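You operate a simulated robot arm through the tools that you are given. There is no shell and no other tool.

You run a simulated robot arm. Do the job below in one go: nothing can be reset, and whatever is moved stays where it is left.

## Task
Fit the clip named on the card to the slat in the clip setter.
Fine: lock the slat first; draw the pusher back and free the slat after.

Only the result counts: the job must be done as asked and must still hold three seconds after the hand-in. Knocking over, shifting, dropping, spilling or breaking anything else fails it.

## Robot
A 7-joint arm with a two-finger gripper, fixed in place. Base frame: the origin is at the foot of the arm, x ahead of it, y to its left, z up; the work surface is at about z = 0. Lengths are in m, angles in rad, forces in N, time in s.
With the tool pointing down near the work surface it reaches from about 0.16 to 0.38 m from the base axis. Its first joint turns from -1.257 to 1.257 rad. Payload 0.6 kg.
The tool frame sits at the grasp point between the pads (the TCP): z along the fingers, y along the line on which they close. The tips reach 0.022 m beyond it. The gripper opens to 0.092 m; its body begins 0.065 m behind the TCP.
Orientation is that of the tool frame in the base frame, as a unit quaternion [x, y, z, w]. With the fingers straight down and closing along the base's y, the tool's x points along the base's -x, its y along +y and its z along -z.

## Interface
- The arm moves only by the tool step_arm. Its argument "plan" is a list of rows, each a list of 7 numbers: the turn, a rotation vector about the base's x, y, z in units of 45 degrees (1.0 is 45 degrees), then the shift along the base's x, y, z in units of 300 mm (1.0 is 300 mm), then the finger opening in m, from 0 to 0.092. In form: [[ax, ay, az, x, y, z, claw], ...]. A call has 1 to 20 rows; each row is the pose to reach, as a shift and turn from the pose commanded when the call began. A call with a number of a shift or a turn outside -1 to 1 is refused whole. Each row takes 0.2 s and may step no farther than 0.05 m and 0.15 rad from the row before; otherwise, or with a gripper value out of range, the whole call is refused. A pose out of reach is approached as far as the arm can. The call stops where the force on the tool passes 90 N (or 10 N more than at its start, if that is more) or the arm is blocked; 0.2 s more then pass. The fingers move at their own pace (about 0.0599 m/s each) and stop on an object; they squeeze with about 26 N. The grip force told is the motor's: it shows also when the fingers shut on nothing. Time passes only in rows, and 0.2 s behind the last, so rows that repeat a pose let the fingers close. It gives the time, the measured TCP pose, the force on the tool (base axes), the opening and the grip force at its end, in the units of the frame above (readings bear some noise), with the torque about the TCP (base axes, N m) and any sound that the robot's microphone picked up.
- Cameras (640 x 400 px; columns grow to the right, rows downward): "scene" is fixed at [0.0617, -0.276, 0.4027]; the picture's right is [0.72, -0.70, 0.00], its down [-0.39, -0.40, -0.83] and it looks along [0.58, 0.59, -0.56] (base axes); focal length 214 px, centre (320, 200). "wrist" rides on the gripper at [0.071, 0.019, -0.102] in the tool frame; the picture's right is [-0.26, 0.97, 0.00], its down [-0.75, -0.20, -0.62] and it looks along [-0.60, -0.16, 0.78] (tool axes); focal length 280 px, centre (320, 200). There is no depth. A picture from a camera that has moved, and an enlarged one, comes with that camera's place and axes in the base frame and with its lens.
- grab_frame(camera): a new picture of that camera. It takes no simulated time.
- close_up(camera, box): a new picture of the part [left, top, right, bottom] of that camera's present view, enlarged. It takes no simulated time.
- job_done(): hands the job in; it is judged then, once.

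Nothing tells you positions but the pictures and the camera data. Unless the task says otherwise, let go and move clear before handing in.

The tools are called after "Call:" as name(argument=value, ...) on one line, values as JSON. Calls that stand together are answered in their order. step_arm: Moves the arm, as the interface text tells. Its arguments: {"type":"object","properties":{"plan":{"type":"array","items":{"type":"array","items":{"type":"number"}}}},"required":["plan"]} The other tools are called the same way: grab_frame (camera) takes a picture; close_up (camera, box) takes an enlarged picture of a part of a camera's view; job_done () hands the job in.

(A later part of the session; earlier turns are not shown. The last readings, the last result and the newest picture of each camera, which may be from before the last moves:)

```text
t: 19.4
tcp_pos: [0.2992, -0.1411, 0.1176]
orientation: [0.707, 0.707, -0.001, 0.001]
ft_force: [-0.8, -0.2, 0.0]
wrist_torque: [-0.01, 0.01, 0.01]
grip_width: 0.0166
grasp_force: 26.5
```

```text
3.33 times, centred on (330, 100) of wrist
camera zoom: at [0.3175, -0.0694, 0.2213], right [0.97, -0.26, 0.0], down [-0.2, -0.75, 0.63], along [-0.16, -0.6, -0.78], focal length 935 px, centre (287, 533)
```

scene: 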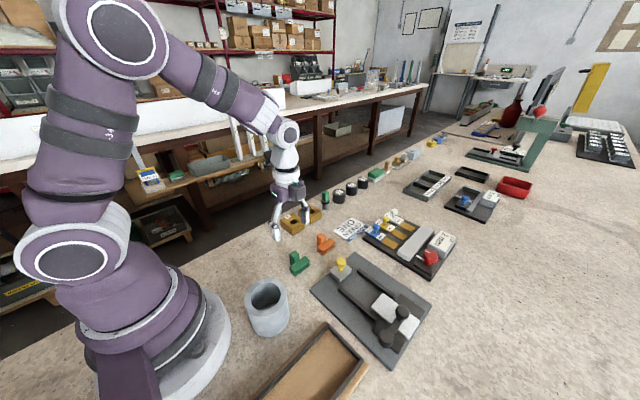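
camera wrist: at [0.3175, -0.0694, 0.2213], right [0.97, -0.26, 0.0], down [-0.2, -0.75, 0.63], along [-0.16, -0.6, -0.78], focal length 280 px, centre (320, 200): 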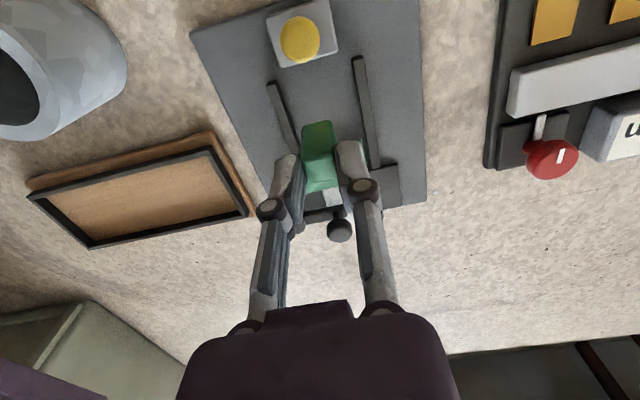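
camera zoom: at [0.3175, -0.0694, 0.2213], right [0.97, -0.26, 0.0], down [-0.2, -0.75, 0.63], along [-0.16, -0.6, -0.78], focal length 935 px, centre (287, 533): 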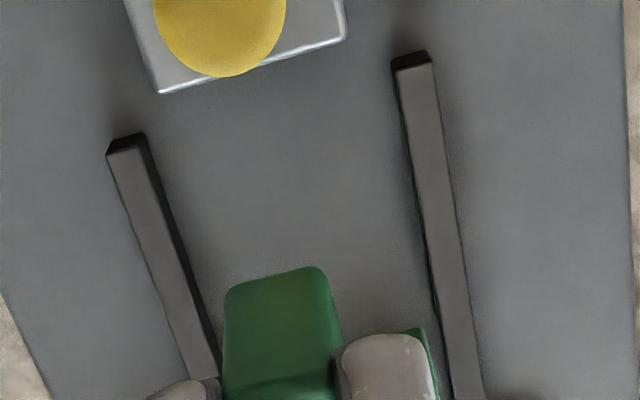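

The channel centre is at x ≈ 0.2995 with about 3 mm clearance on each side of the clip. I'll lower it to just above the rails and check.

Call:
step_arm(plan=[[0, 0, 0, 0.002, -0.002, -0.07, 0.005], [0, 0, 0, 0.004, -0.005, -0.14, 0.005], [0, 0, 0, 0.004, -0.005, -0.2, 0.005], [0, 0, 0, 0.004, -0.005, -0.2, 0.005]])

Call:
close_up(camera="wrist", box=[220, 60, 440, 220])

Call:
close_up(camera="scene", box=[310, 230, 430, 320])

```text
t: 20.4
tcp_pos: [0.2991, -0.1414, 0.0622]
orientation: [0.707, 0.707, 0.0, 0.001]
ft_force: [-1.5, 2.4, 15.3]
wrist_torque: [-0.35, 0.03, -0.02]
grip_width: 0.0169
grasp_force: 26.3
```

```text
2.50 times, centred on (330, 140) of wrist
camera zoom: at [0.3183, -0.0707, 0.1631], right [0.97, -0.26, 0.0], down [-0.2, -0.75, 0.63], along [-0.16, -0.6, -0.78], focal length 701 px, centre (295, 350)
```

zoom: 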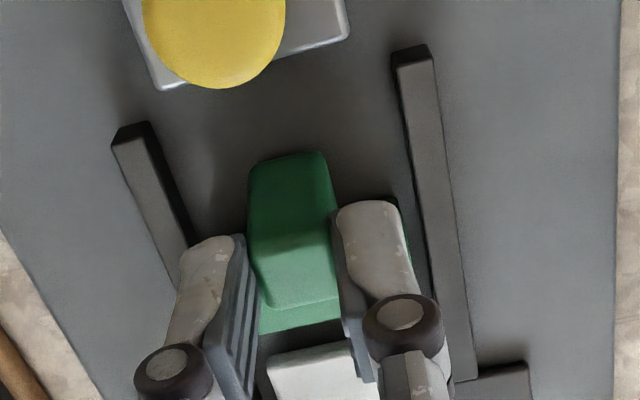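

```text
4.44 times, centred on (370, 275) of scene
camera zoom: at [0.0617, -0.276, 0.4027], right [0.72, -0.7, 0.0], down [-0.39, -0.4, -0.83], along [0.58, 0.59, -0.56], focal length 953 px, centre (98, -133)
```

zoom: 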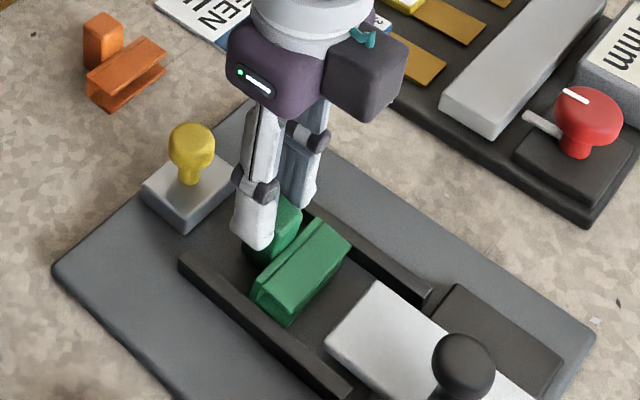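

I'm feeling 15 N upward already at TCP z ≈ 0.061, higher than expected, so something is touching. I'll look closer before going on.

Call:
close_up(camera="scene", box=[340, 265, 400, 310])

Call:
close_up(camera="scene", box=[340, 245, 380, 275])

Call:
close_up(camera="wrist", box=[280, 110, 400, 210])

```text
8.89 times, centred on (370, 288) of scene
camera zoom: at [0.0617, -0.276, 0.4027], right [0.72, -0.7, 0.0], down [-0.39, -0.4, -0.83], along [0.58, 0.59, -0.56], focal length 1906 px, centre (-124, -578)
```

zoom: 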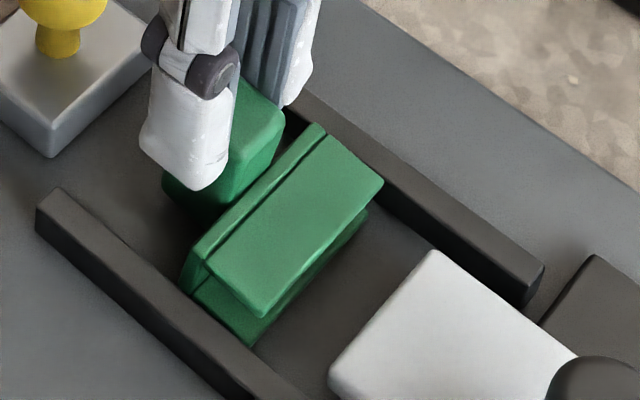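

```text
13.33 times, centred on (360, 260) of scene
camera zoom: at [0.0617, -0.276, 0.4027], right [0.72, -0.7, 0.0], down [-0.39, -0.4, -0.83], along [0.58, 0.59, -0.56], focal length 2860 px, centre (-213, -600)
```

zoom: 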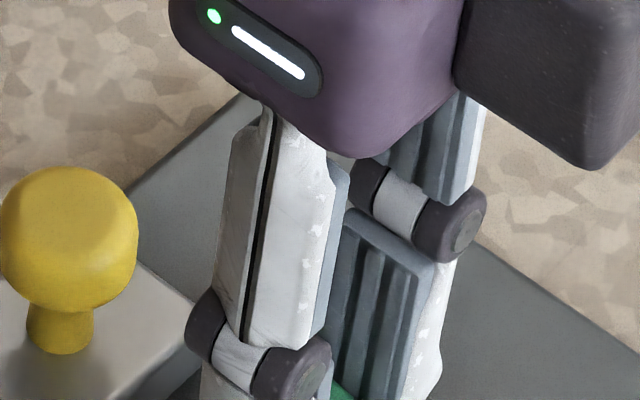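

```text
4.00 times, centred on (340, 160) of wrist
camera zoom: at [0.3183, -0.0707, 0.1631], right [0.97, -0.26, 0.0], down [-0.2, -0.75, 0.63], along [-0.16, -0.6, -0.78], focal length 1122 px, centre (240, 360)
```

zoom: 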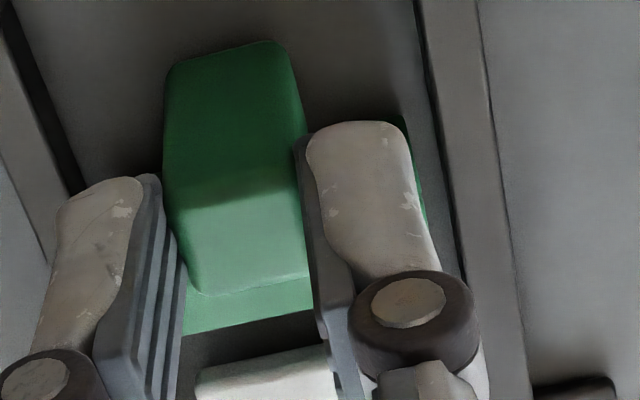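

The clip has tipped nose-down about 20–25° in the grip, so its front edge is already touching the channel floor. I'll ease the squeeze slightly and lower gently, letting the floor level it while I watch the force.

Call:
step_arm(plan=[[0, 0, 0, 0, 0, -0.003, 0.0155], [0, 0, 0, 0, 0, -0.006, 0.0155], [0, 0, 0, 0, 0, -0.01, 0.0155]])

Call:
close_up(camera="scene", box=[340, 265, 400, 310])

```text
t: 21.2
tcp_pos: [0.2995, -0.1424, 0.0561]
orientation: [0.707, 0.707, -0.002, 0.0]
ft_force: [0.6, 3.2, 15.4]
wrist_torque: [-0.33, 0.0, 0.04]
grip_width: 0.0168
grasp_force: 25.9
```

```text
8.89 times, centred on (370, 288) of scene
camera zoom: at [0.0617, -0.276, 0.4027], right [0.72, -0.7, 0.0], down [-0.39, -0.4, -0.83], along [0.58, 0.59, -0.56], focal length 1906 px, centre (-124, -578)
```

zoom: 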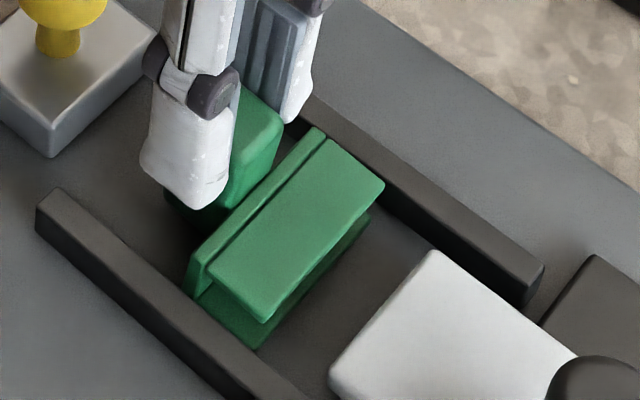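

It's working: the clip is levelling at a steady 15 N. I'll continue downward a few more millimetres.

Call:
step_arm(plan=[[0, 0, 0, 0, 0, -0.006, 0.0155], [0, 0, 0, 0, 0, -0.012, 0.0155], [0, 0, 0, 0, 0, -0.018, 0.0155]])

Call:
close_up(camera="scene", box=[340, 265, 400, 310])

```text
t: 22.0
tcp_pos: [0.2991, -0.1441, 0.0511]
orientation: [0.706, 0.708, -0.001, 0.001]
ft_force: [2.3, 3.0, 15.9]
wrist_torque: [-0.29, -0.04, 0.06]
grip_width: 0.0169
grasp_force: 25.9
```

```text
8.89 times, centred on (370, 288) of scene
camera zoom: at [0.0617, -0.276, 0.4027], right [0.72, -0.7, 0.0], down [-0.39, -0.4, -0.83], along [0.58, 0.59, -0.56], focal length 1906 px, centre (-124, -578)
```

zoom: 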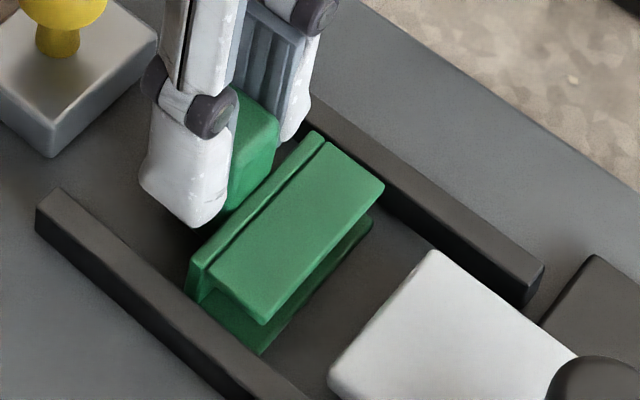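

Nearly level now. I'll continue another 4–5 mm.

Call:
step_arm(plan=[[0, 0, 0, 0, 0, -0.006, 0.0155], [0, 0, 0, 0, 0, -0.011, 0.0155], [0, 0, 0, 0, 0, -0.015, 0.0155]])

Call:
close_up(camera="scene", box=[340, 265, 400, 310])

Call:
close_up(camera="wrist", box=[220, 60, 440, 220])

```text
t: 22.8
tcp_pos: [0.2987, -0.1447, 0.0463]
orientation: [0.707, 0.707, -0.002, 0.0]
ft_force: [-4.0, 4.0, 17.3]
wrist_torque: [-0.06, 0.12, -0.01]
grip_width: 0.0166
grasp_force: 25.9
```

```text
8.89 times, centred on (370, 288) of scene
camera zoom: at [0.0617, -0.276, 0.4027], right [0.72, -0.7, 0.0], down [-0.39, -0.4, -0.83], along [0.58, 0.59, -0.56], focal length 1906 px, centre (-124, -578)
```

zoom: 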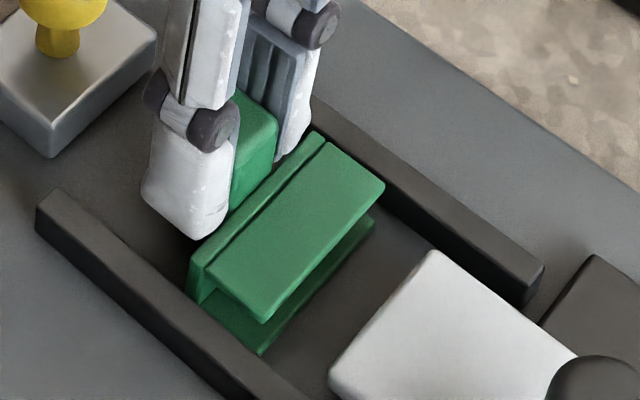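

```text
2.50 times, centred on (330, 140) of wrist
camera zoom: at [0.3179, -0.0733, 0.1487], right [0.96, -0.26, 0.0], down [-0.2, -0.75, 0.63], along [-0.17, -0.6, -0.78], focal length 701 px, centre (295, 350)
```

zoom: 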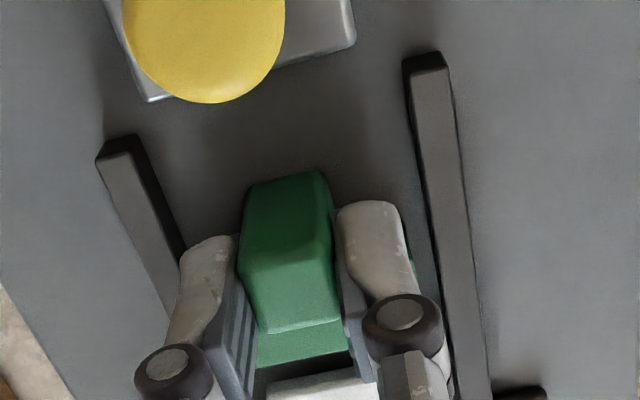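

The torque has dropped to near zero, so the clip now sits flat on the floor between the rails. I'll relieve the downward force, open, and lift away.

Call:
step_arm(plan=[[0, 0, 0, 0, 0, 0.008, 0.0155], [0, 0, 0, 0, 0, 0.01, 0.025], [0, 0, 0, 0, 0, 0.01, 0.038], [0, 0, 0, 0, 0, 0.012, 0.042], [0, 0, 0, 0, 0, 0.06, 0.042], [0, 0, 0, 0, 0, 0.13, 0.042], [0, 0, 0, 0, 0, 0.2, 0.042]])

Call:
grab_frame(camera="wrist")

Call:
close_up(camera="scene", box=[310, 240, 430, 330])

```text
t: 24.4
tcp_pos: [0.2983, -0.1436, 0.1033]
orientation: [0.707, 0.707, -0.001, 0.0]
ft_force: [0.1, 0.8, 0.5]
wrist_torque: [-0.02, 0.0, -0.02]
grip_width: 0.0426
grasp_force: 0.1
```

```text
taken
camera wrist: at [0.3179, -0.0721, 0.2067], right [0.97, -0.26, 0.0], down [-0.2, -0.75, 0.63], along [-0.16, -0.6, -0.78], focal length 280 px, centre (320, 200)
```

wrist: 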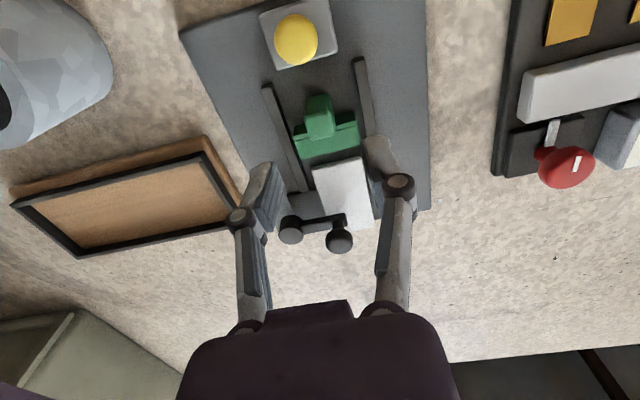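

```text
4.44 times, centred on (370, 285) of scene
camera zoom: at [0.0617, -0.276, 0.4027], right [0.72, -0.7, 0.0], down [-0.39, -0.4, -0.83], along [0.58, 0.59, -0.56], focal length 953 px, centre (98, -178)
```

zoom: 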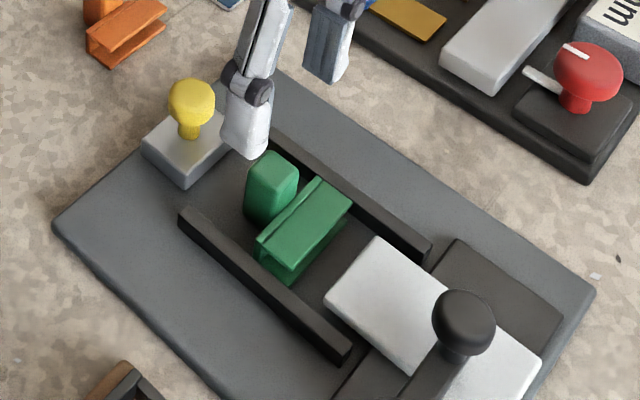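

The clip is sitting in the channel facing the slat. I'll zoom in to check it's level and square.

Call:
close_up(camera="scene", box=[345, 265, 400, 310])

Call:
close_up(camera="wrist", box=[240, 0, 400, 120])

Call:
close_up(camera="wrist", box=[260, 70, 400, 190])

```text
8.89 times, centred on (372, 288) of scene
camera zoom: at [0.0617, -0.276, 0.4027], right [0.72, -0.7, 0.0], down [-0.39, -0.4, -0.83], along [0.58, 0.59, -0.56], focal length 1906 px, centre (-147, -578)
```

zoom: 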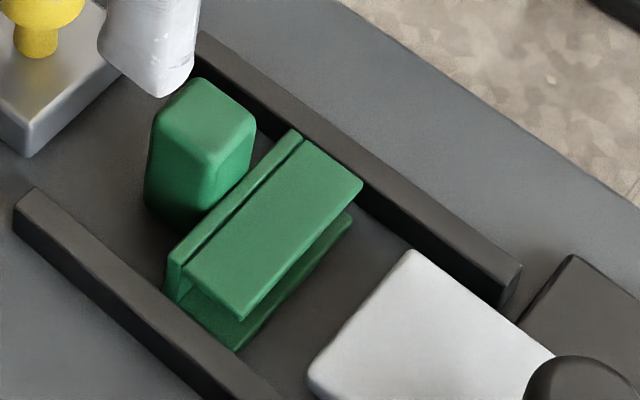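

```text
3.33 times, centred on (320, 60) of wrist
camera zoom: at [0.3179, -0.0721, 0.2067], right [0.97, -0.26, 0.0], down [-0.2, -0.75, 0.63], along [-0.16, -0.6, -0.78], focal length 935 px, centre (320, 667)
```

zoom: 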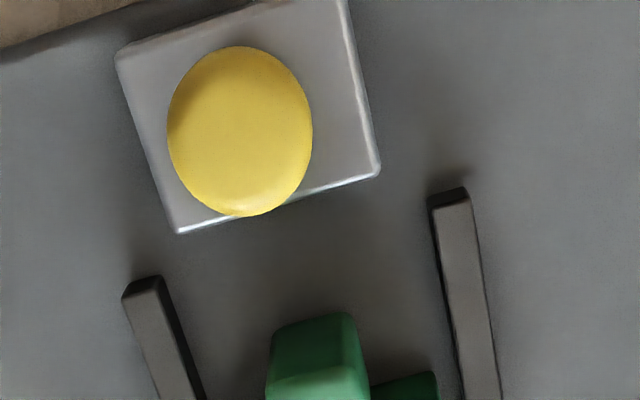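

```text
3.33 times, centred on (330, 130) of wrist
camera zoom: at [0.3179, -0.0721, 0.2067], right [0.97, -0.26, 0.0], down [-0.2, -0.75, 0.63], along [-0.16, -0.6, -0.78], focal length 935 px, centre (287, 433)
```

zoom: 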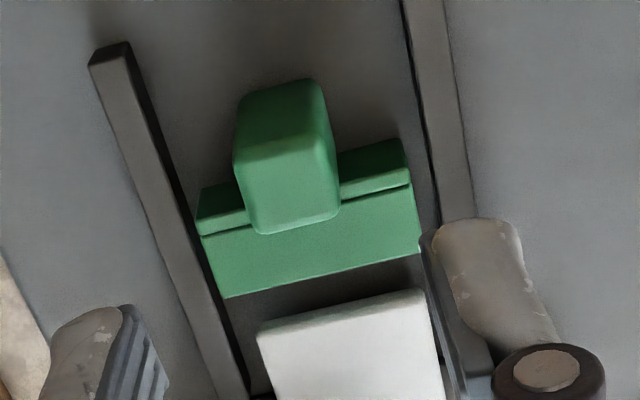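

The clip is level and square, centred on the slat with about 14 mm to go. Next I'll move over the pusher's yellow knob at about (0.299, −0.094) and descend around it.

Call:
step_arm(plan=[[0, 0, 0, 0.001, 0.08, 0, 0.05], [0, 0, 0, 0.002, 0.1643, 0, 0.05], [0, 0, 0, 0.002, 0.1643, -0.06, 0.05], [0, 0, 0, 0.002, 0.1643, -0.12, 0.05], [0, 0, 0, 0.002, 0.1643, -0.12, 0.05]])

Call:
close_up(camera="wrist", box=[200, 80, 440, 240])

Call:
close_up(camera="scene", box=[300, 220, 420, 310])

```text
t: 25.6
tcp_pos: [0.2992, -0.0936, 0.0694]
orientation: [0.707, 0.707, 0.0, 0.001]
ft_force: [0.4, 0.2, -0.2]
wrist_torque: [-0.02, 0.01, 0.0]
grip_width: 0.0499
grasp_force: 0.0
```

```text
2.50 times, centred on (320, 160) of wrist
camera zoom: at [0.3179, -0.0232, 0.1716], right [0.97, -0.26, 0.0], down [-0.2, -0.75, 0.63], along [-0.16, -0.6, -0.78], focal length 701 px, centre (320, 300)
```

zoom: 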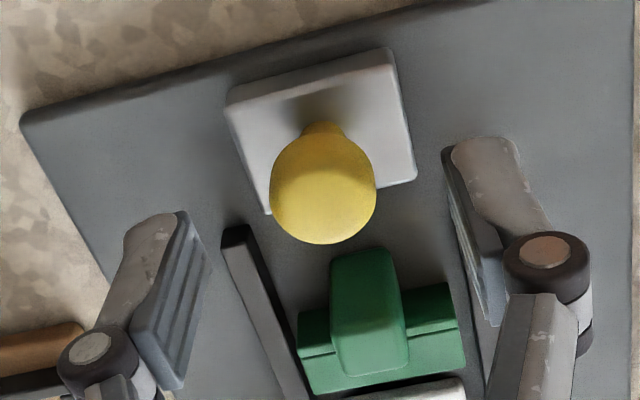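

```text
4.44 times, centred on (360, 265) of scene
camera zoom: at [0.0617, -0.276, 0.4027], right [0.72, -0.7, 0.0], down [-0.39, -0.4, -0.83], along [0.58, 0.59, -0.56], focal length 953 px, centre (142, -89)
```

zoom: 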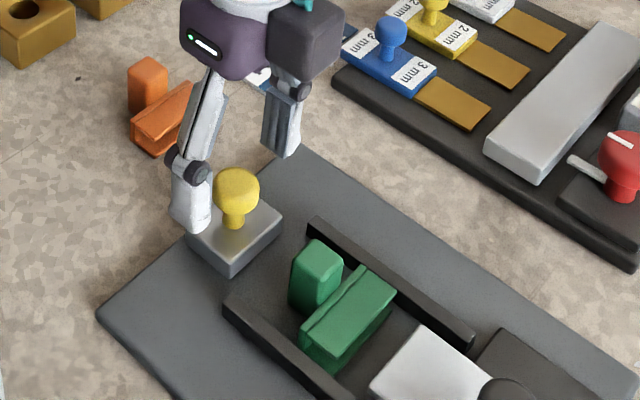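

The fingers straddle the yellow knob. I'll descend to about z 0.048 and close on it.

Call:
step_arm(plan=[[0, 0, 0, 0, -0.002, -0.04, 0.05], [0, 0, 0, 0, -0.0035, -0.072, 0.05], [0, 0, 0, 0, -0.0035, -0.072, 0.035], [0, 0, 0, 0, -0.0035, -0.072, 0.02], [0, 0, 0, 0, -0.0035, -0.072, 0.01], [0, 0, 0, 0, -0.0035, -0.072, 0.01]])

Call:
close_up(camera="wrist", box=[200, 80, 440, 240])

Call:
close_up(camera="scene", box=[300, 220, 420, 310])

```text
t: 27.0
tcp_pos: [0.3, -0.0943, 0.0481]
orientation: [0.707, 0.707, -0.001, 0.0]
ft_force: [6.4, -1.9, -7.3]
wrist_torque: [0.01, -0.03, -0.01]
grip_width: 0.0206
grasp_force: 28.0
```

```text
2.50 times, centred on (320, 160) of wrist
camera zoom: at [0.3184, -0.0246, 0.1502], right [0.97, -0.26, 0.0], down [-0.2, -0.75, 0.63], along [-0.16, -0.6, -0.78], focal length 701 px, centre (320, 300)
```

zoom: 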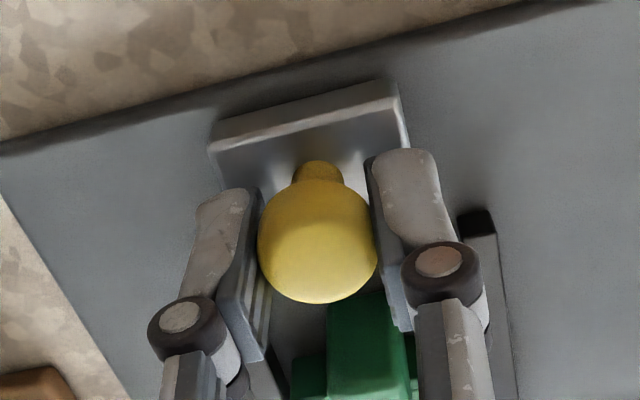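

```text
4.44 times, centred on (360, 265) of scene
camera zoom: at [0.0617, -0.276, 0.4027], right [0.72, -0.7, 0.0], down [-0.39, -0.4, -0.83], along [0.58, 0.59, -0.56], focal length 953 px, centre (142, -89)
```

zoom: 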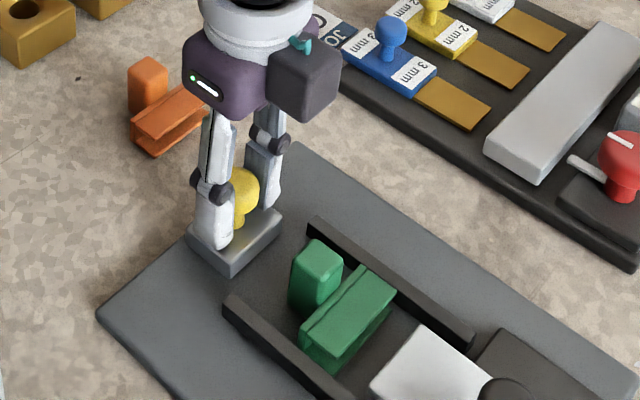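

The knob is gripped. I'll push toward the slat in small steps, first the free travel of about 20 mm.

Call:
step_arm(plan=[[0, 0, 0, 0, -0.017, 0, 0.01], [0, 0, 0, 0, -0.034, 0, 0.01], [0, 0, 0, 0, -0.051, 0, 0.01], [0, 0, 0, 0, -0.068, 0, 0.01]])

Call:
close_up(camera="scene", box=[310, 230, 430, 320])

```text
t: 28.0
tcp_pos: [0.299, -0.1156, 0.0498]
orientation: [0.706, 0.708, 0.001, 0.002]
ft_force: [21.2, 0.9, -22.3]
wrist_torque: [-0.07, -0.1, -0.05]
grip_width: 0.0211
grasp_force: 27.6
```

```text
4.44 times, centred on (370, 275) of scene
camera zoom: at [0.0618, -0.276, 0.4027], right [0.72, -0.7, 0.0], down [-0.39, -0.4, -0.83], along [0.58, 0.59, -0.56], focal length 953 px, centre (98, -133)
```

zoom: 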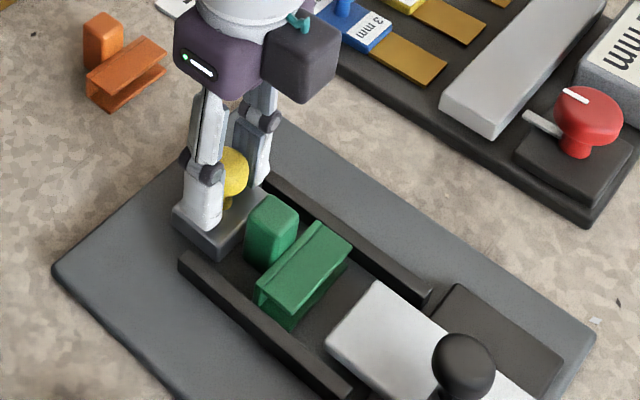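

The pusher slides well; side forces are building a little from path drift. I'll correct slightly (down and +x) and keep pushing until it meets the post.

Call:
step_arm(plan=[[0, 0, 0, 0.004, -0.005, -0.006, 0.01], [0, 0, 0, 0.006, -0.015, -0.01, 0.01], [0, 0, 0, 0.006, -0.025, -0.01, 0.01]])

Call:
close_up(camera="scene", box=[310, 230, 430, 320])

Call:
close_up(camera="wrist", box=[200, 80, 440, 240])

```text
t: 28.8
tcp_pos: [0.3, -0.124, 0.0463]
orientation: [0.708, 0.707, -0.002, -0.003]
ft_force: [-30.7, 0.8, 19.4]
wrist_torque: [0.01, 0.26, 0.04]
grip_width: 0.0205
grasp_force: 28.6
```

```text
4.44 times, centred on (370, 275) of scene
camera zoom: at [0.0616, -0.276, 0.4027], right [0.72, -0.7, 0.0], down [-0.39, -0.4, -0.83], along [0.58, 0.59, -0.56], focal length 953 px, centre (98, -133)
```

zoom: 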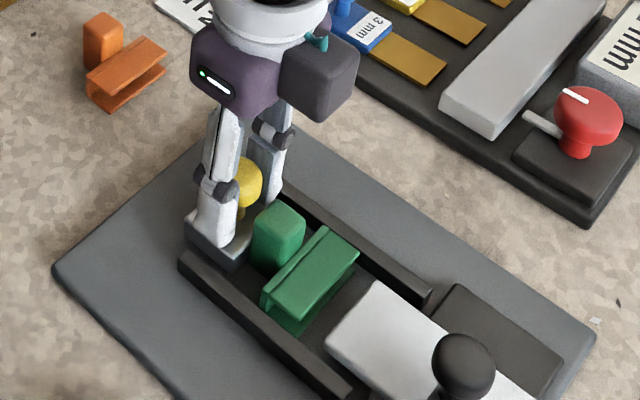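

```text
2.50 times, centred on (320, 160) of wrist
camera zoom: at [0.3196, -0.0528, 0.1474], right [0.96, -0.26, -0.01], down [-0.2, -0.75, 0.63], along [-0.17, -0.6, -0.78], focal length 701 px, centre (320, 300)
```

zoom: 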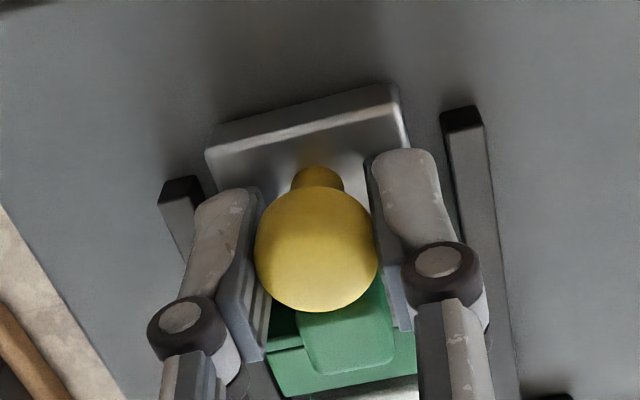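

Contact with the clip is made. I over-corrected sideways, so I'll take back half of that and continue pushing.

Call:
step_arm(plan=[[0, 0, 0, -0.0035, -0.004, 0.0045, 0.01], [0, 0, 0, -0.0035, -0.014, 0.0045, 0.01], [0, 0, 0, -0.0035, -0.024, 0.0045, 0.01]])

Call:
close_up(camera="scene", box=[330, 250, 420, 320])

```text
t: 29.6
tcp_pos: [0.3002, -0.1301, 0.0457]
orientation: [0.708, 0.706, -0.003, -0.002]
ft_force: [-36.0, 0.6, -11.9]
wrist_torque: [0.41, 0.13, 0.05]
grip_width: 0.0205
grasp_force: 28.1
```

```text
5.71 times, centred on (375, 285) of scene
camera zoom: at [0.0617, -0.276, 0.4027], right [0.72, -0.7, 0.0], down [-0.39, -0.4, -0.83], along [0.58, 0.59, -0.56], focal length 1226 px, centre (6, -286)
```

zoom: 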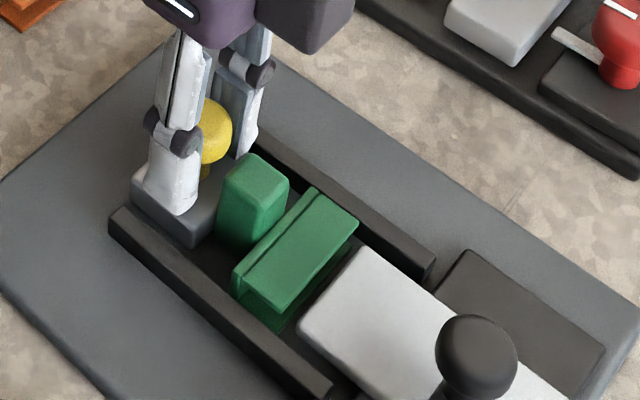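

Side force in x remains. I'll hold still briefly to see whether it settles.

Call:
step_arm(plan=[[0, 0, 0, 0, 0, 0, 0.01], [0, 0, 0, 0, 0, 0, 0.01], [0, 0, 0, 0, 0, 0, 0.01]])

```text
t: 30.4
tcp_pos: [0.3006, -0.1298, 0.0455]
orientation: [0.707, 0.707, -0.002, -0.003]
ft_force: [-41.9, -1.3, -19.3]
wrist_torque: [-0.46, 0.06, 0.08]
grip_width: 0.0209
grasp_force: 28.0
```

The side force creeps up, so I'll shift −x by 1 mm and slightly down to relieve it, and read again.

Call:
step_arm(plan=[[0, 0, 0, -0.0035, 0, -0.003, 0.01], [0, 0, 0, -0.0035, 0, -0.003, 0.01]])

```text
t: 31.0
tcp_pos: [0.2999, -0.1293, 0.0458]
orientation: [0.706, 0.708, -0.001, 0.0]
ft_force: [-35.3, 0.2, 8.2]
wrist_torque: [0.59, 0.25, 0.12]
grip_width: 0.0208
grasp_force: 27.8
```

Gripping the knob builds side load, so I'll release it and instead push from behind the pusher block with closed fingers. First I open and rise straight up.

Call:
step_arm(plan=[[0, 0, 0, 0, 0, 0, 0.03], [0, 0, 0, 0, 0, 0, 0.05], [0, 0, 0, 0, 0, 0.03, 0.05], [0, 0, 0, 0, 0, 0.1, 0.05], [0, 0, 0, 0, 0.0, 0.17, 0.05]])

Call:
grab_frame(camera="wrist")

Call:
close_up(camera="scene", box=[310, 235, 430, 325])

```text
t: 32.2
tcp_pos: [0.3006, -0.1309, 0.098]
orientation: [0.707, 0.707, -0.001, 0.0]
ft_force: [-0.6, -0.3, 1.2]
wrist_torque: [-0.04, -0.01, 0.0]
grip_width: 0.0501
grasp_force: 0.1
```

```text
taken
camera wrist: at [0.3188, -0.0611, 0.1992], right [0.97, -0.26, 0.0], down [-0.2, -0.75, 0.63], along [-0.16, -0.6, -0.78], focal length 280 px, centre (320, 200)
```

wrist: 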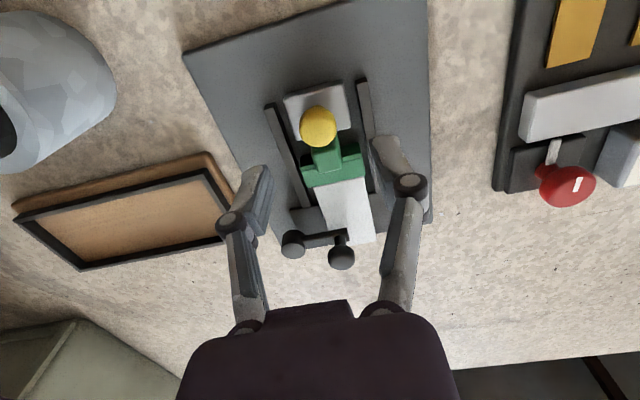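

```text
4.44 times, centred on (370, 280) of scene
camera zoom: at [0.0617, -0.276, 0.4027], right [0.72, -0.7, 0.0], down [-0.39, -0.4, -0.83], along [0.58, 0.59, -0.56], focal length 953 px, centre (98, -156)
```

zoom: 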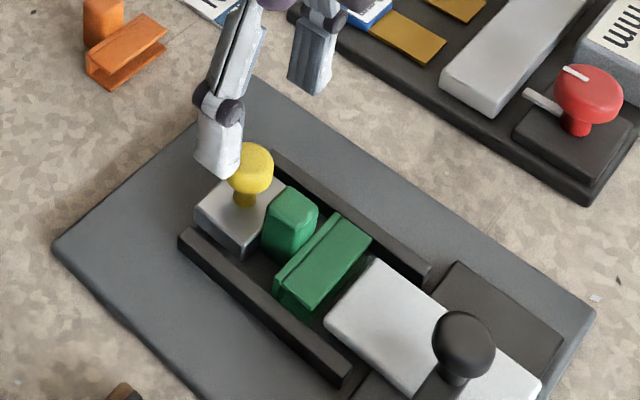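

The clip's mouth is now near the slat's end. I'll check that it's still square before pushing on.

Call:
close_up(camera="wrist", box=[250, 70, 410, 190])

Call:
close_up(camera="scene", box=[350, 270, 400, 310])

```text
3.33 times, centred on (330, 130) of wrist
camera zoom: at [0.3188, -0.0611, 0.1992], right [0.97, -0.26, 0.0], down [-0.2, -0.75, 0.63], along [-0.16, -0.6, -0.78], focal length 935 px, centre (287, 433)
```

zoom: 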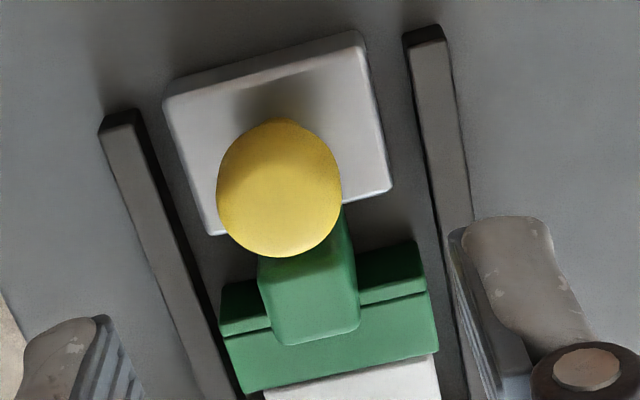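

```text
10.00 times, centred on (375, 290) of scene
camera zoom: at [0.0617, -0.276, 0.4027], right [0.72, -0.7, 0.0], down [-0.39, -0.4, -0.83], along [0.58, 0.59, -0.56], focal length 2145 px, centre (-230, -700)
```

zoom: 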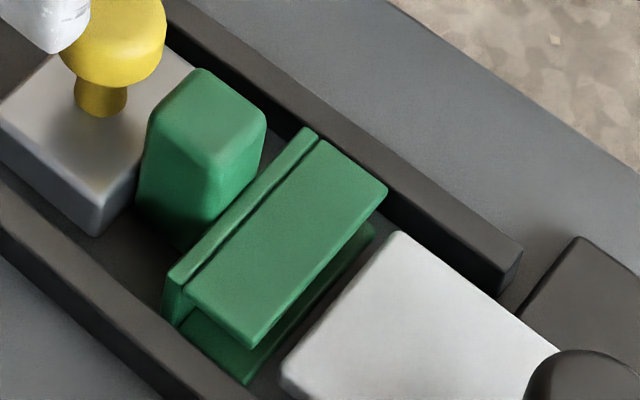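

The clip is level and square, with its mouth about 5 mm from the slat. I'll move behind the pusher block, close the fingers and lower them there.

Call:
step_arm(plan=[[0, 0, 0, -0.0035, 0.07, 0, 0.03], [0, 0, 0, -0.0035, 0.135, 0, 0.01], [0, 0, 0, -0.0035, 0.135, -0.03, 0.0], [0, 0, 0, -0.0035, 0.135, -0.09, 0.0], [0, 0, 0, -0.0035, 0.135, -0.14, 0.0], [0, 0, 0, -0.0035, 0.135, -0.17, 0.0], [0, 0, 0, -0.0035, 0.135, -0.18, 0.0], [0, 0, 0, -0.0035, 0.135, -0.18, 0.0]])

Call:
close_up(camera="wrist", box=[200, 100, 440, 260])

Call:
close_up(camera="scene", box=[310, 230, 410, 310])

```text
t: 34.0
tcp_pos: [0.2977, -0.0893, 0.042]
orientation: [0.706, 0.708, -0.001, -0.001]
ft_force: [-0.2, 0.1, -0.2]
wrist_torque: [0.01, -0.03, -0.02]
grip_width: 0.0001
grasp_force: 25.9
```

```text
2.50 times, centred on (320, 180) of wrist
camera zoom: at [0.317, -0.0181, 0.1447], right [0.97, -0.26, 0.0], down [-0.2, -0.75, 0.63], along [-0.16, -0.6, -0.78], focal length 701 px, centre (320, 250)
```

zoom: 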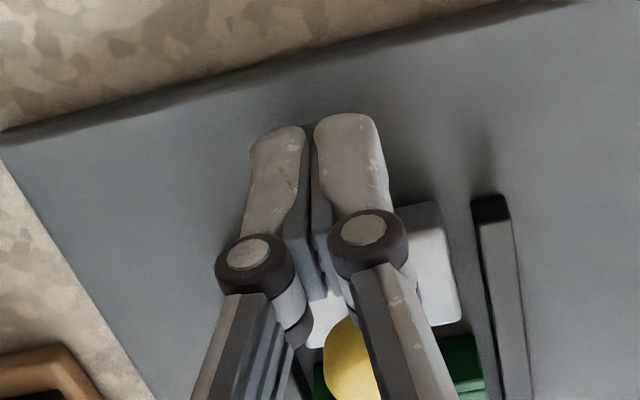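

```text
5.00 times, centred on (360, 270) of scene
camera zoom: at [0.0617, -0.276, 0.4027], right [0.72, -0.7, 0.0], down [-0.39, -0.4, -0.83], along [0.58, 0.59, -0.56], focal length 1072 px, centre (120, -150)
```

zoom: 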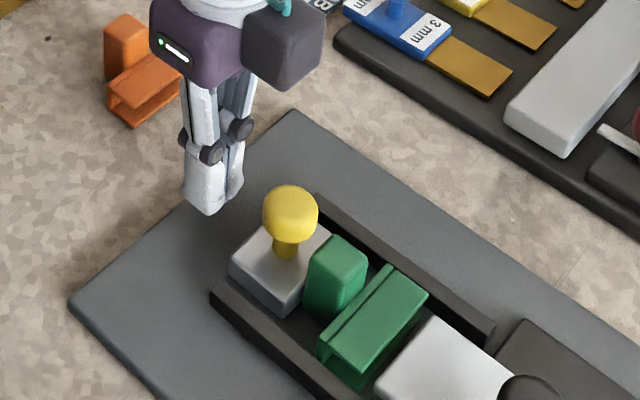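

The closed fingers are behind the pusher block. I'll lower slightly and push forward to make contact.

Call:
step_arm(plan=[[0, 0, 0, 0.005, 0, -0.012, 0.0], [0, 0, 0, 0.005, 0, -0.02, 0.0], [0, 0, 0, 0.005, -0.017, -0.02, 0.0], [0, 0, 0, 0.005, -0.034, -0.02, 0.0], [0, 0, 0, 0.005, -0.051, -0.02, 0.0], [0, 0, 0, 0.005, -0.067, -0.02, 0.0]])

Call:
close_up(camera="scene", box=[330, 245, 410, 310])

```text
t: 35.4
tcp_pos: [0.3004, -0.1095, 0.0369]
orientation: [0.707, 0.707, -0.001, -0.001]
ft_force: [0.5, 0.9, 0.6]
wrist_torque: [-0.01, 0.0, -0.05]
grip_width: 0.0
grasp_force: 27.8
```

```text
6.15 times, centred on (370, 278) of scene
camera zoom: at [0.0617, -0.276, 0.4027], right [0.72, -0.7, 0.0], down [-0.39, -0.4, -0.83], along [0.58, 0.59, -0.56], focal length 1320 px, centre (12, -277)
```

zoom: 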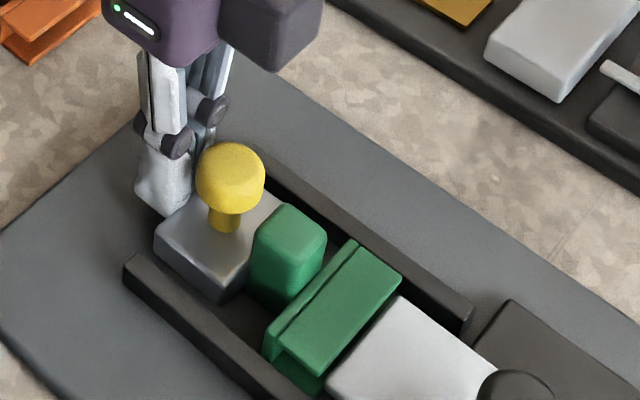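

The fingers push the block and the clip is moving with little force. I'll continue in small steps onto the slat.

Call:
step_arm(plan=[[0, 0, 0, 0, -0.007, 0, 0.0], [0, 0, 0, 0, -0.014, 0, 0.0], [0, 0, 0, 0, -0.021, 0, 0.0]])

Call:
close_up(camera="scene", box=[330, 245, 410, 310])

```text
t: 36.2
tcp_pos: [0.2991, -0.1159, 0.0389]
orientation: [0.707, 0.707, 0.0, 0.001]
ft_force: [0.5, 1.4, -1.2]
wrist_torque: [0.03, -0.01, 0.0]
grip_width: 0.0058
grasp_force: 28.2
```

```text
6.15 times, centred on (370, 278) of scene
camera zoom: at [0.0617, -0.276, 0.4027], right [0.72, -0.7, 0.0], down [-0.39, -0.4, -0.83], along [0.58, 0.59, -0.56], focal length 1320 px, centre (12, -277)
```

zoom: 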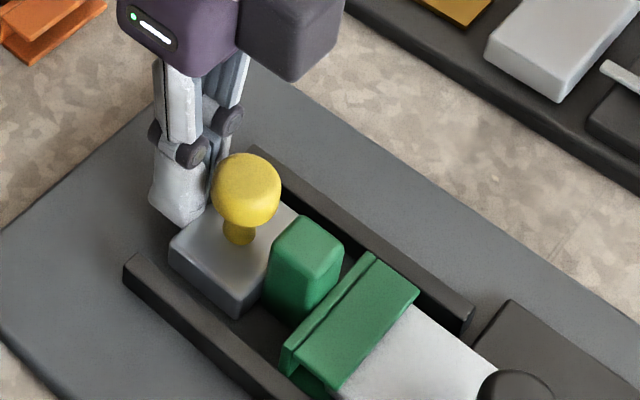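

The clip's mouth is starting over the slat's end. I'll continue pushing.

Call:
step_arm(plan=[[0, 0, 0, 0, -0.007, -0.003, 0.0], [0, 0, 0, 0, -0.014, -0.003, 0.0], [0, 0, 0, 0, -0.021, -0.003, 0.0]])

Call:
close_up(camera="scene", box=[330, 245, 410, 310])

Call:
close_up(camera="wrist", box=[200, 100, 440, 260])

```text
t: 37.0
tcp_pos: [0.2997, -0.1219, 0.0363]
orientation: [0.707, 0.707, -0.001, -0.001]
ft_force: [-1.2, 1.6, -0.2]
wrist_torque: [0.01, 0.0, 0.01]
grip_width: 0.0002
grasp_force: 27.6
```

```text
6.15 times, centred on (370, 278) of scene
camera zoom: at [0.0617, -0.276, 0.4027], right [0.72, -0.7, 0.0], down [-0.39, -0.4, -0.83], along [0.58, 0.59, -0.56], focal length 1320 px, centre (12, -277)
```

zoom: 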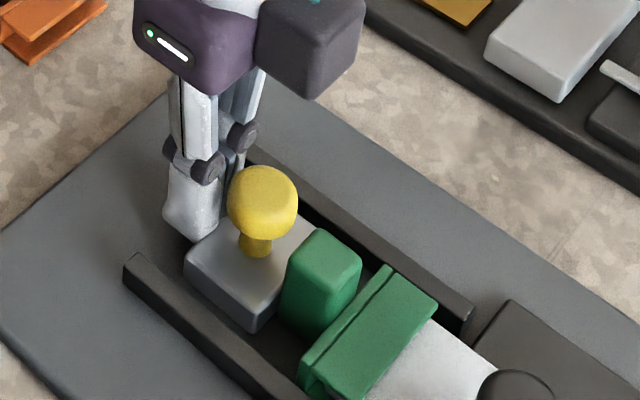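

```text
2.50 times, centred on (320, 180) of wrist
camera zoom: at [0.318, -0.052, 0.1386], right [0.97, -0.26, 0.0], down [-0.2, -0.75, 0.63], along [-0.16, -0.6, -0.78], focal length 701 px, centre (320, 250)
```

zoom: 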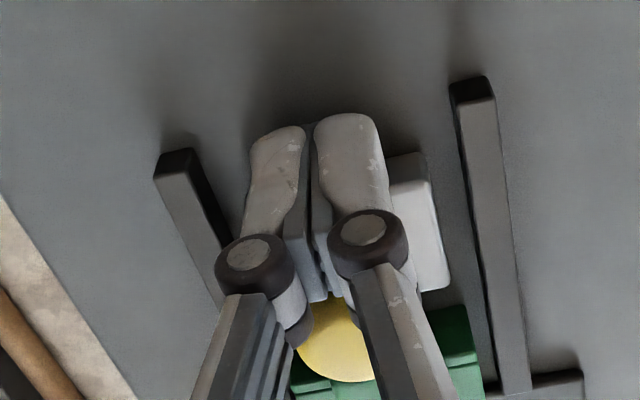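

The clip slides over the slat with very low force. I'll keep pushing until it seats.

Call:
step_arm(plan=[[0, 0, 0, 0, -0.007, 0, 0.0], [0, 0, 0, 0, -0.014, 0, 0.0], [0, 0, 0, 0, -0.02, 0, 0.0]])

Call:
close_up(camera="scene", box=[330, 245, 410, 310])

```text
t: 37.8
tcp_pos: [0.2997, -0.1262, 0.0356]
orientation: [0.706, 0.708, 0.0, -0.001]
ft_force: [0.1, 14.3, 6.2]
wrist_torque: [0.23, 0.03, -0.07]
grip_width: 0.0057
grasp_force: 27.5
```

```text
6.15 times, centred on (370, 278) of scene
camera zoom: at [0.0617, -0.276, 0.4027], right [0.72, -0.7, 0.0], down [-0.39, -0.4, -0.83], along [0.58, 0.59, -0.56], focal length 1320 px, centre (12, -277)
```

zoom: 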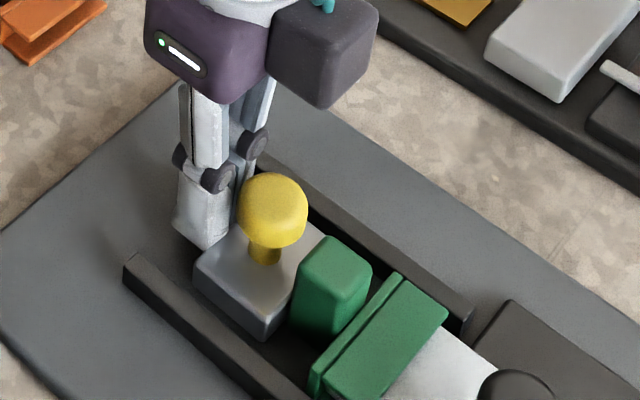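

Resistance has started (14 N). I'll continue in small increments, watching force and sound.

Call:
step_arm(plan=[[0, 0, 0, 0, -0.005, 0, 0.0], [0, 0, 0, 0, -0.01, 0, 0.0], [0, 0, 0, 0, -0.01, 0, 0.0]])

Call:
close_up(camera="scene", box=[330, 245, 410, 310])

```text
t: 38.6
tcp_pos: [0.2996, -0.1271, 0.0351]
orientation: [0.703, 0.712, 0.004, -0.003]
ft_force: [-4.5, 54.3, 19.6]
wrist_torque: [0.73, 0.27, -0.15]
grip_width: 0.0058
grasp_force: 27.8
```

```text
6.15 times, centred on (370, 278) of scene
camera zoom: at [0.0617, -0.276, 0.4027], right [0.72, -0.7, 0.0], down [-0.39, -0.4, -0.83], along [0.58, 0.59, -0.56], focal length 1320 px, centre (12, -277)
```

zoom: 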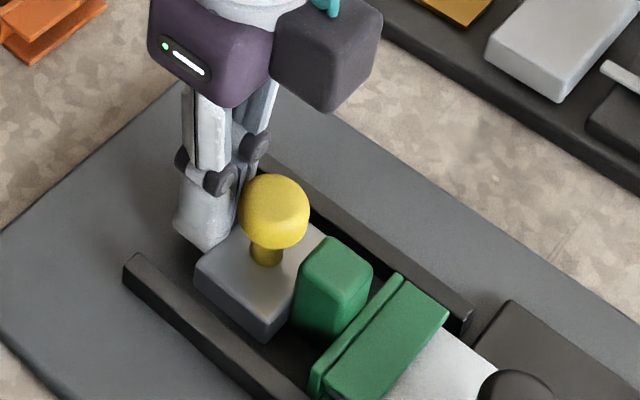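

Force is 54 N with the clip's mouth about 13 mm over the slat; it may be at the snap point. I'll check the plate hasn't moved, and push slightly harder.

Call:
step_arm(plan=[[0, 0, 0, 0, -0.003, 0, 0.0], [0, 0, 0, 0, -0.003, 0, 0.0]])

Call:
close_up(camera="scene", box=[300, 235, 450, 375])

```text
t: 39.2
tcp_pos: [0.3005, -0.1285, 0.0339]
orientation: [0.703, 0.711, 0.003, -0.004]
ft_force: [-11.0, 63.7, 18.3]
wrist_torque: [0.87, 0.18, -0.26]
grip_width: 0.0061
grasp_force: 27.4
```

```text
2.86 times, centred on (375, 305) of scene
camera zoom: at [0.0617, -0.276, 0.4027], right [0.72, -0.7, 0.0], down [-0.39, -0.4, -0.83], along [0.58, 0.59, -0.56], focal length 613 px, centre (163, -100)
```

zoom: 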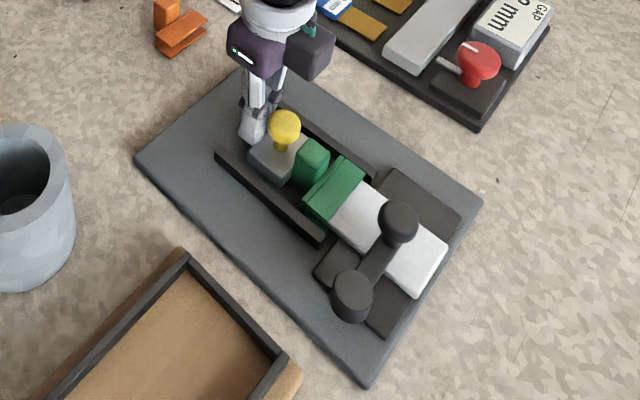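

The plate hasn't shifted. I'll zoom in to gauge how far the clip sits on the slat.

Call:
close_up(camera="scene", box=[350, 265, 410, 310])

Call:
grab_frame(camera="wrist")

```text
8.89 times, centred on (380, 288) of scene
camera zoom: at [0.0617, -0.276, 0.4027], right [0.72, -0.7, 0.0], down [-0.39, -0.4, -0.83], along [0.58, 0.59, -0.56], focal length 1906 px, centre (-213, -578)
```

zoom: 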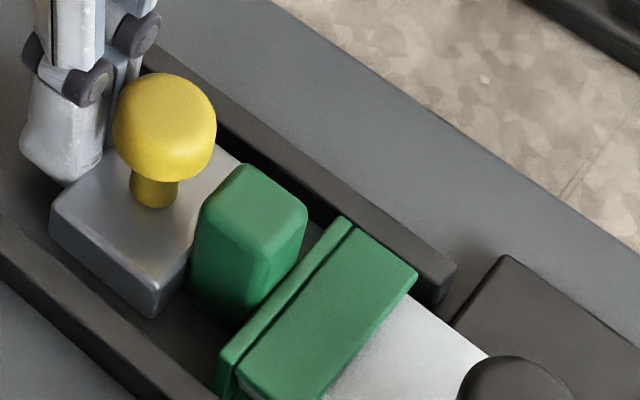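

```text
taken
camera wrist: at [0.3178, -0.0579, 0.1384], right [0.97, -0.25, -0.01], down [-0.19, -0.76, 0.62], along [-0.16, -0.6, -0.79], focal length 280 px, centre (320, 200)
```

wrist: 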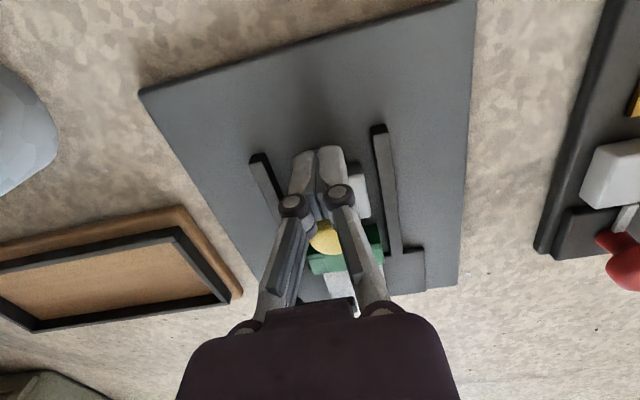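

The clip has advanced to about 14–15 mm on the slat with no click yet. I'll press a little further, staying under the force limit.

Call:
step_arm(plan=[[0, 0, 0, 0, -0.004, 0, 0.0], [0, 0, 0, 0, -0.004, 0, 0.0]])

Call:
close_up(camera="scene", box=[350, 265, 410, 310])

Call:
close_up(camera="scene", box=[370, 285, 430, 345])

```text
t: 39.8
tcp_pos: [0.2995, -0.1281, 0.0354]
orientation: [0.702, 0.712, 0.004, -0.006]
ft_force: [-9.0, 70.8, 14.6]
wrist_torque: [1.0, 0.28, -0.29]
grip_width: 0.0059
grasp_force: 27.9
```

```text
8.89 times, centred on (380, 288) of scene
camera zoom: at [0.0617, -0.276, 0.4027], right [0.72, -0.7, 0.0], down [-0.39, -0.4, -0.83], along [0.58, 0.59, -0.56], focal length 1906 px, centre (-213, -578)
```

zoom: 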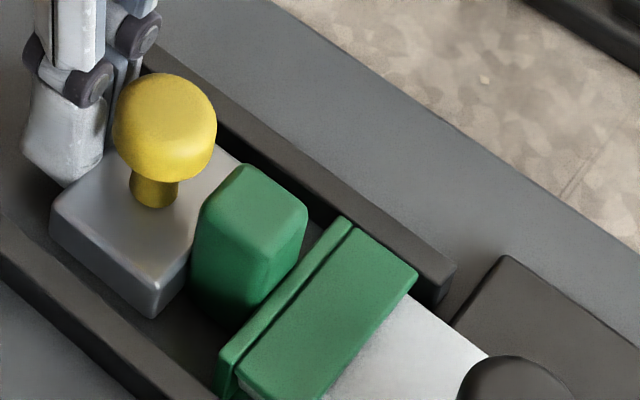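

```text
6.67 times, centred on (400, 315) of scene
camera zoom: at [0.0617, -0.276, 0.4027], right [0.72, -0.7, 0.0], down [-0.39, -0.4, -0.83], along [0.58, 0.59, -0.56], focal length 1430 px, centre (-213, -567)
```

zoom: 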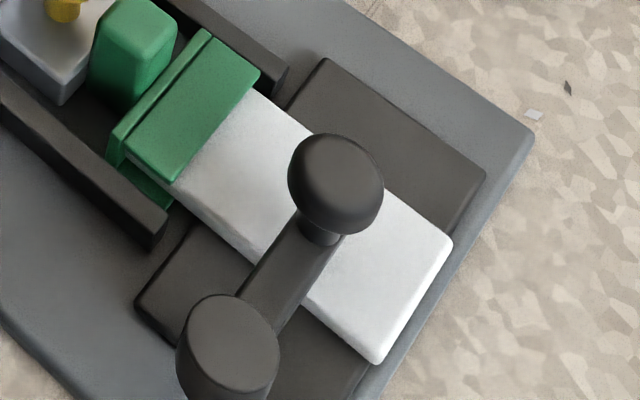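

Nothing moved between 64 and 71 N, so the clip is at its hard stop. I'll look at the side of the clip to confirm that the slat end reaches the bottom of the slot.

Call:
close_up(camera="scene", box=[360, 285, 395, 315])

```text
13.33 times, centred on (378, 300) of scene
camera zoom: at [0.0617, -0.276, 0.4027], right [0.72, -0.7, 0.0], down [-0.39, -0.4, -0.83], along [0.58, 0.59, -0.56], focal length 2860 px, centre (-447, -1133)
```

zoom: 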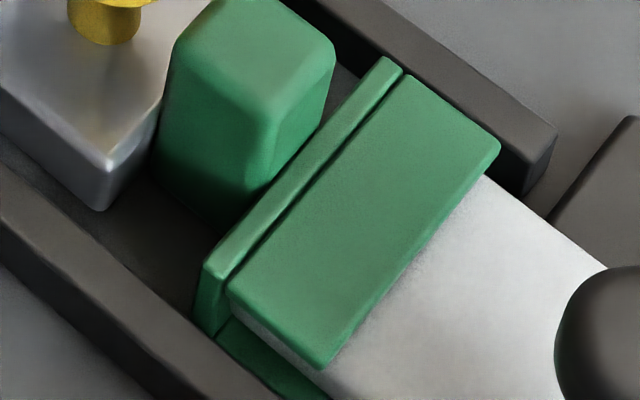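

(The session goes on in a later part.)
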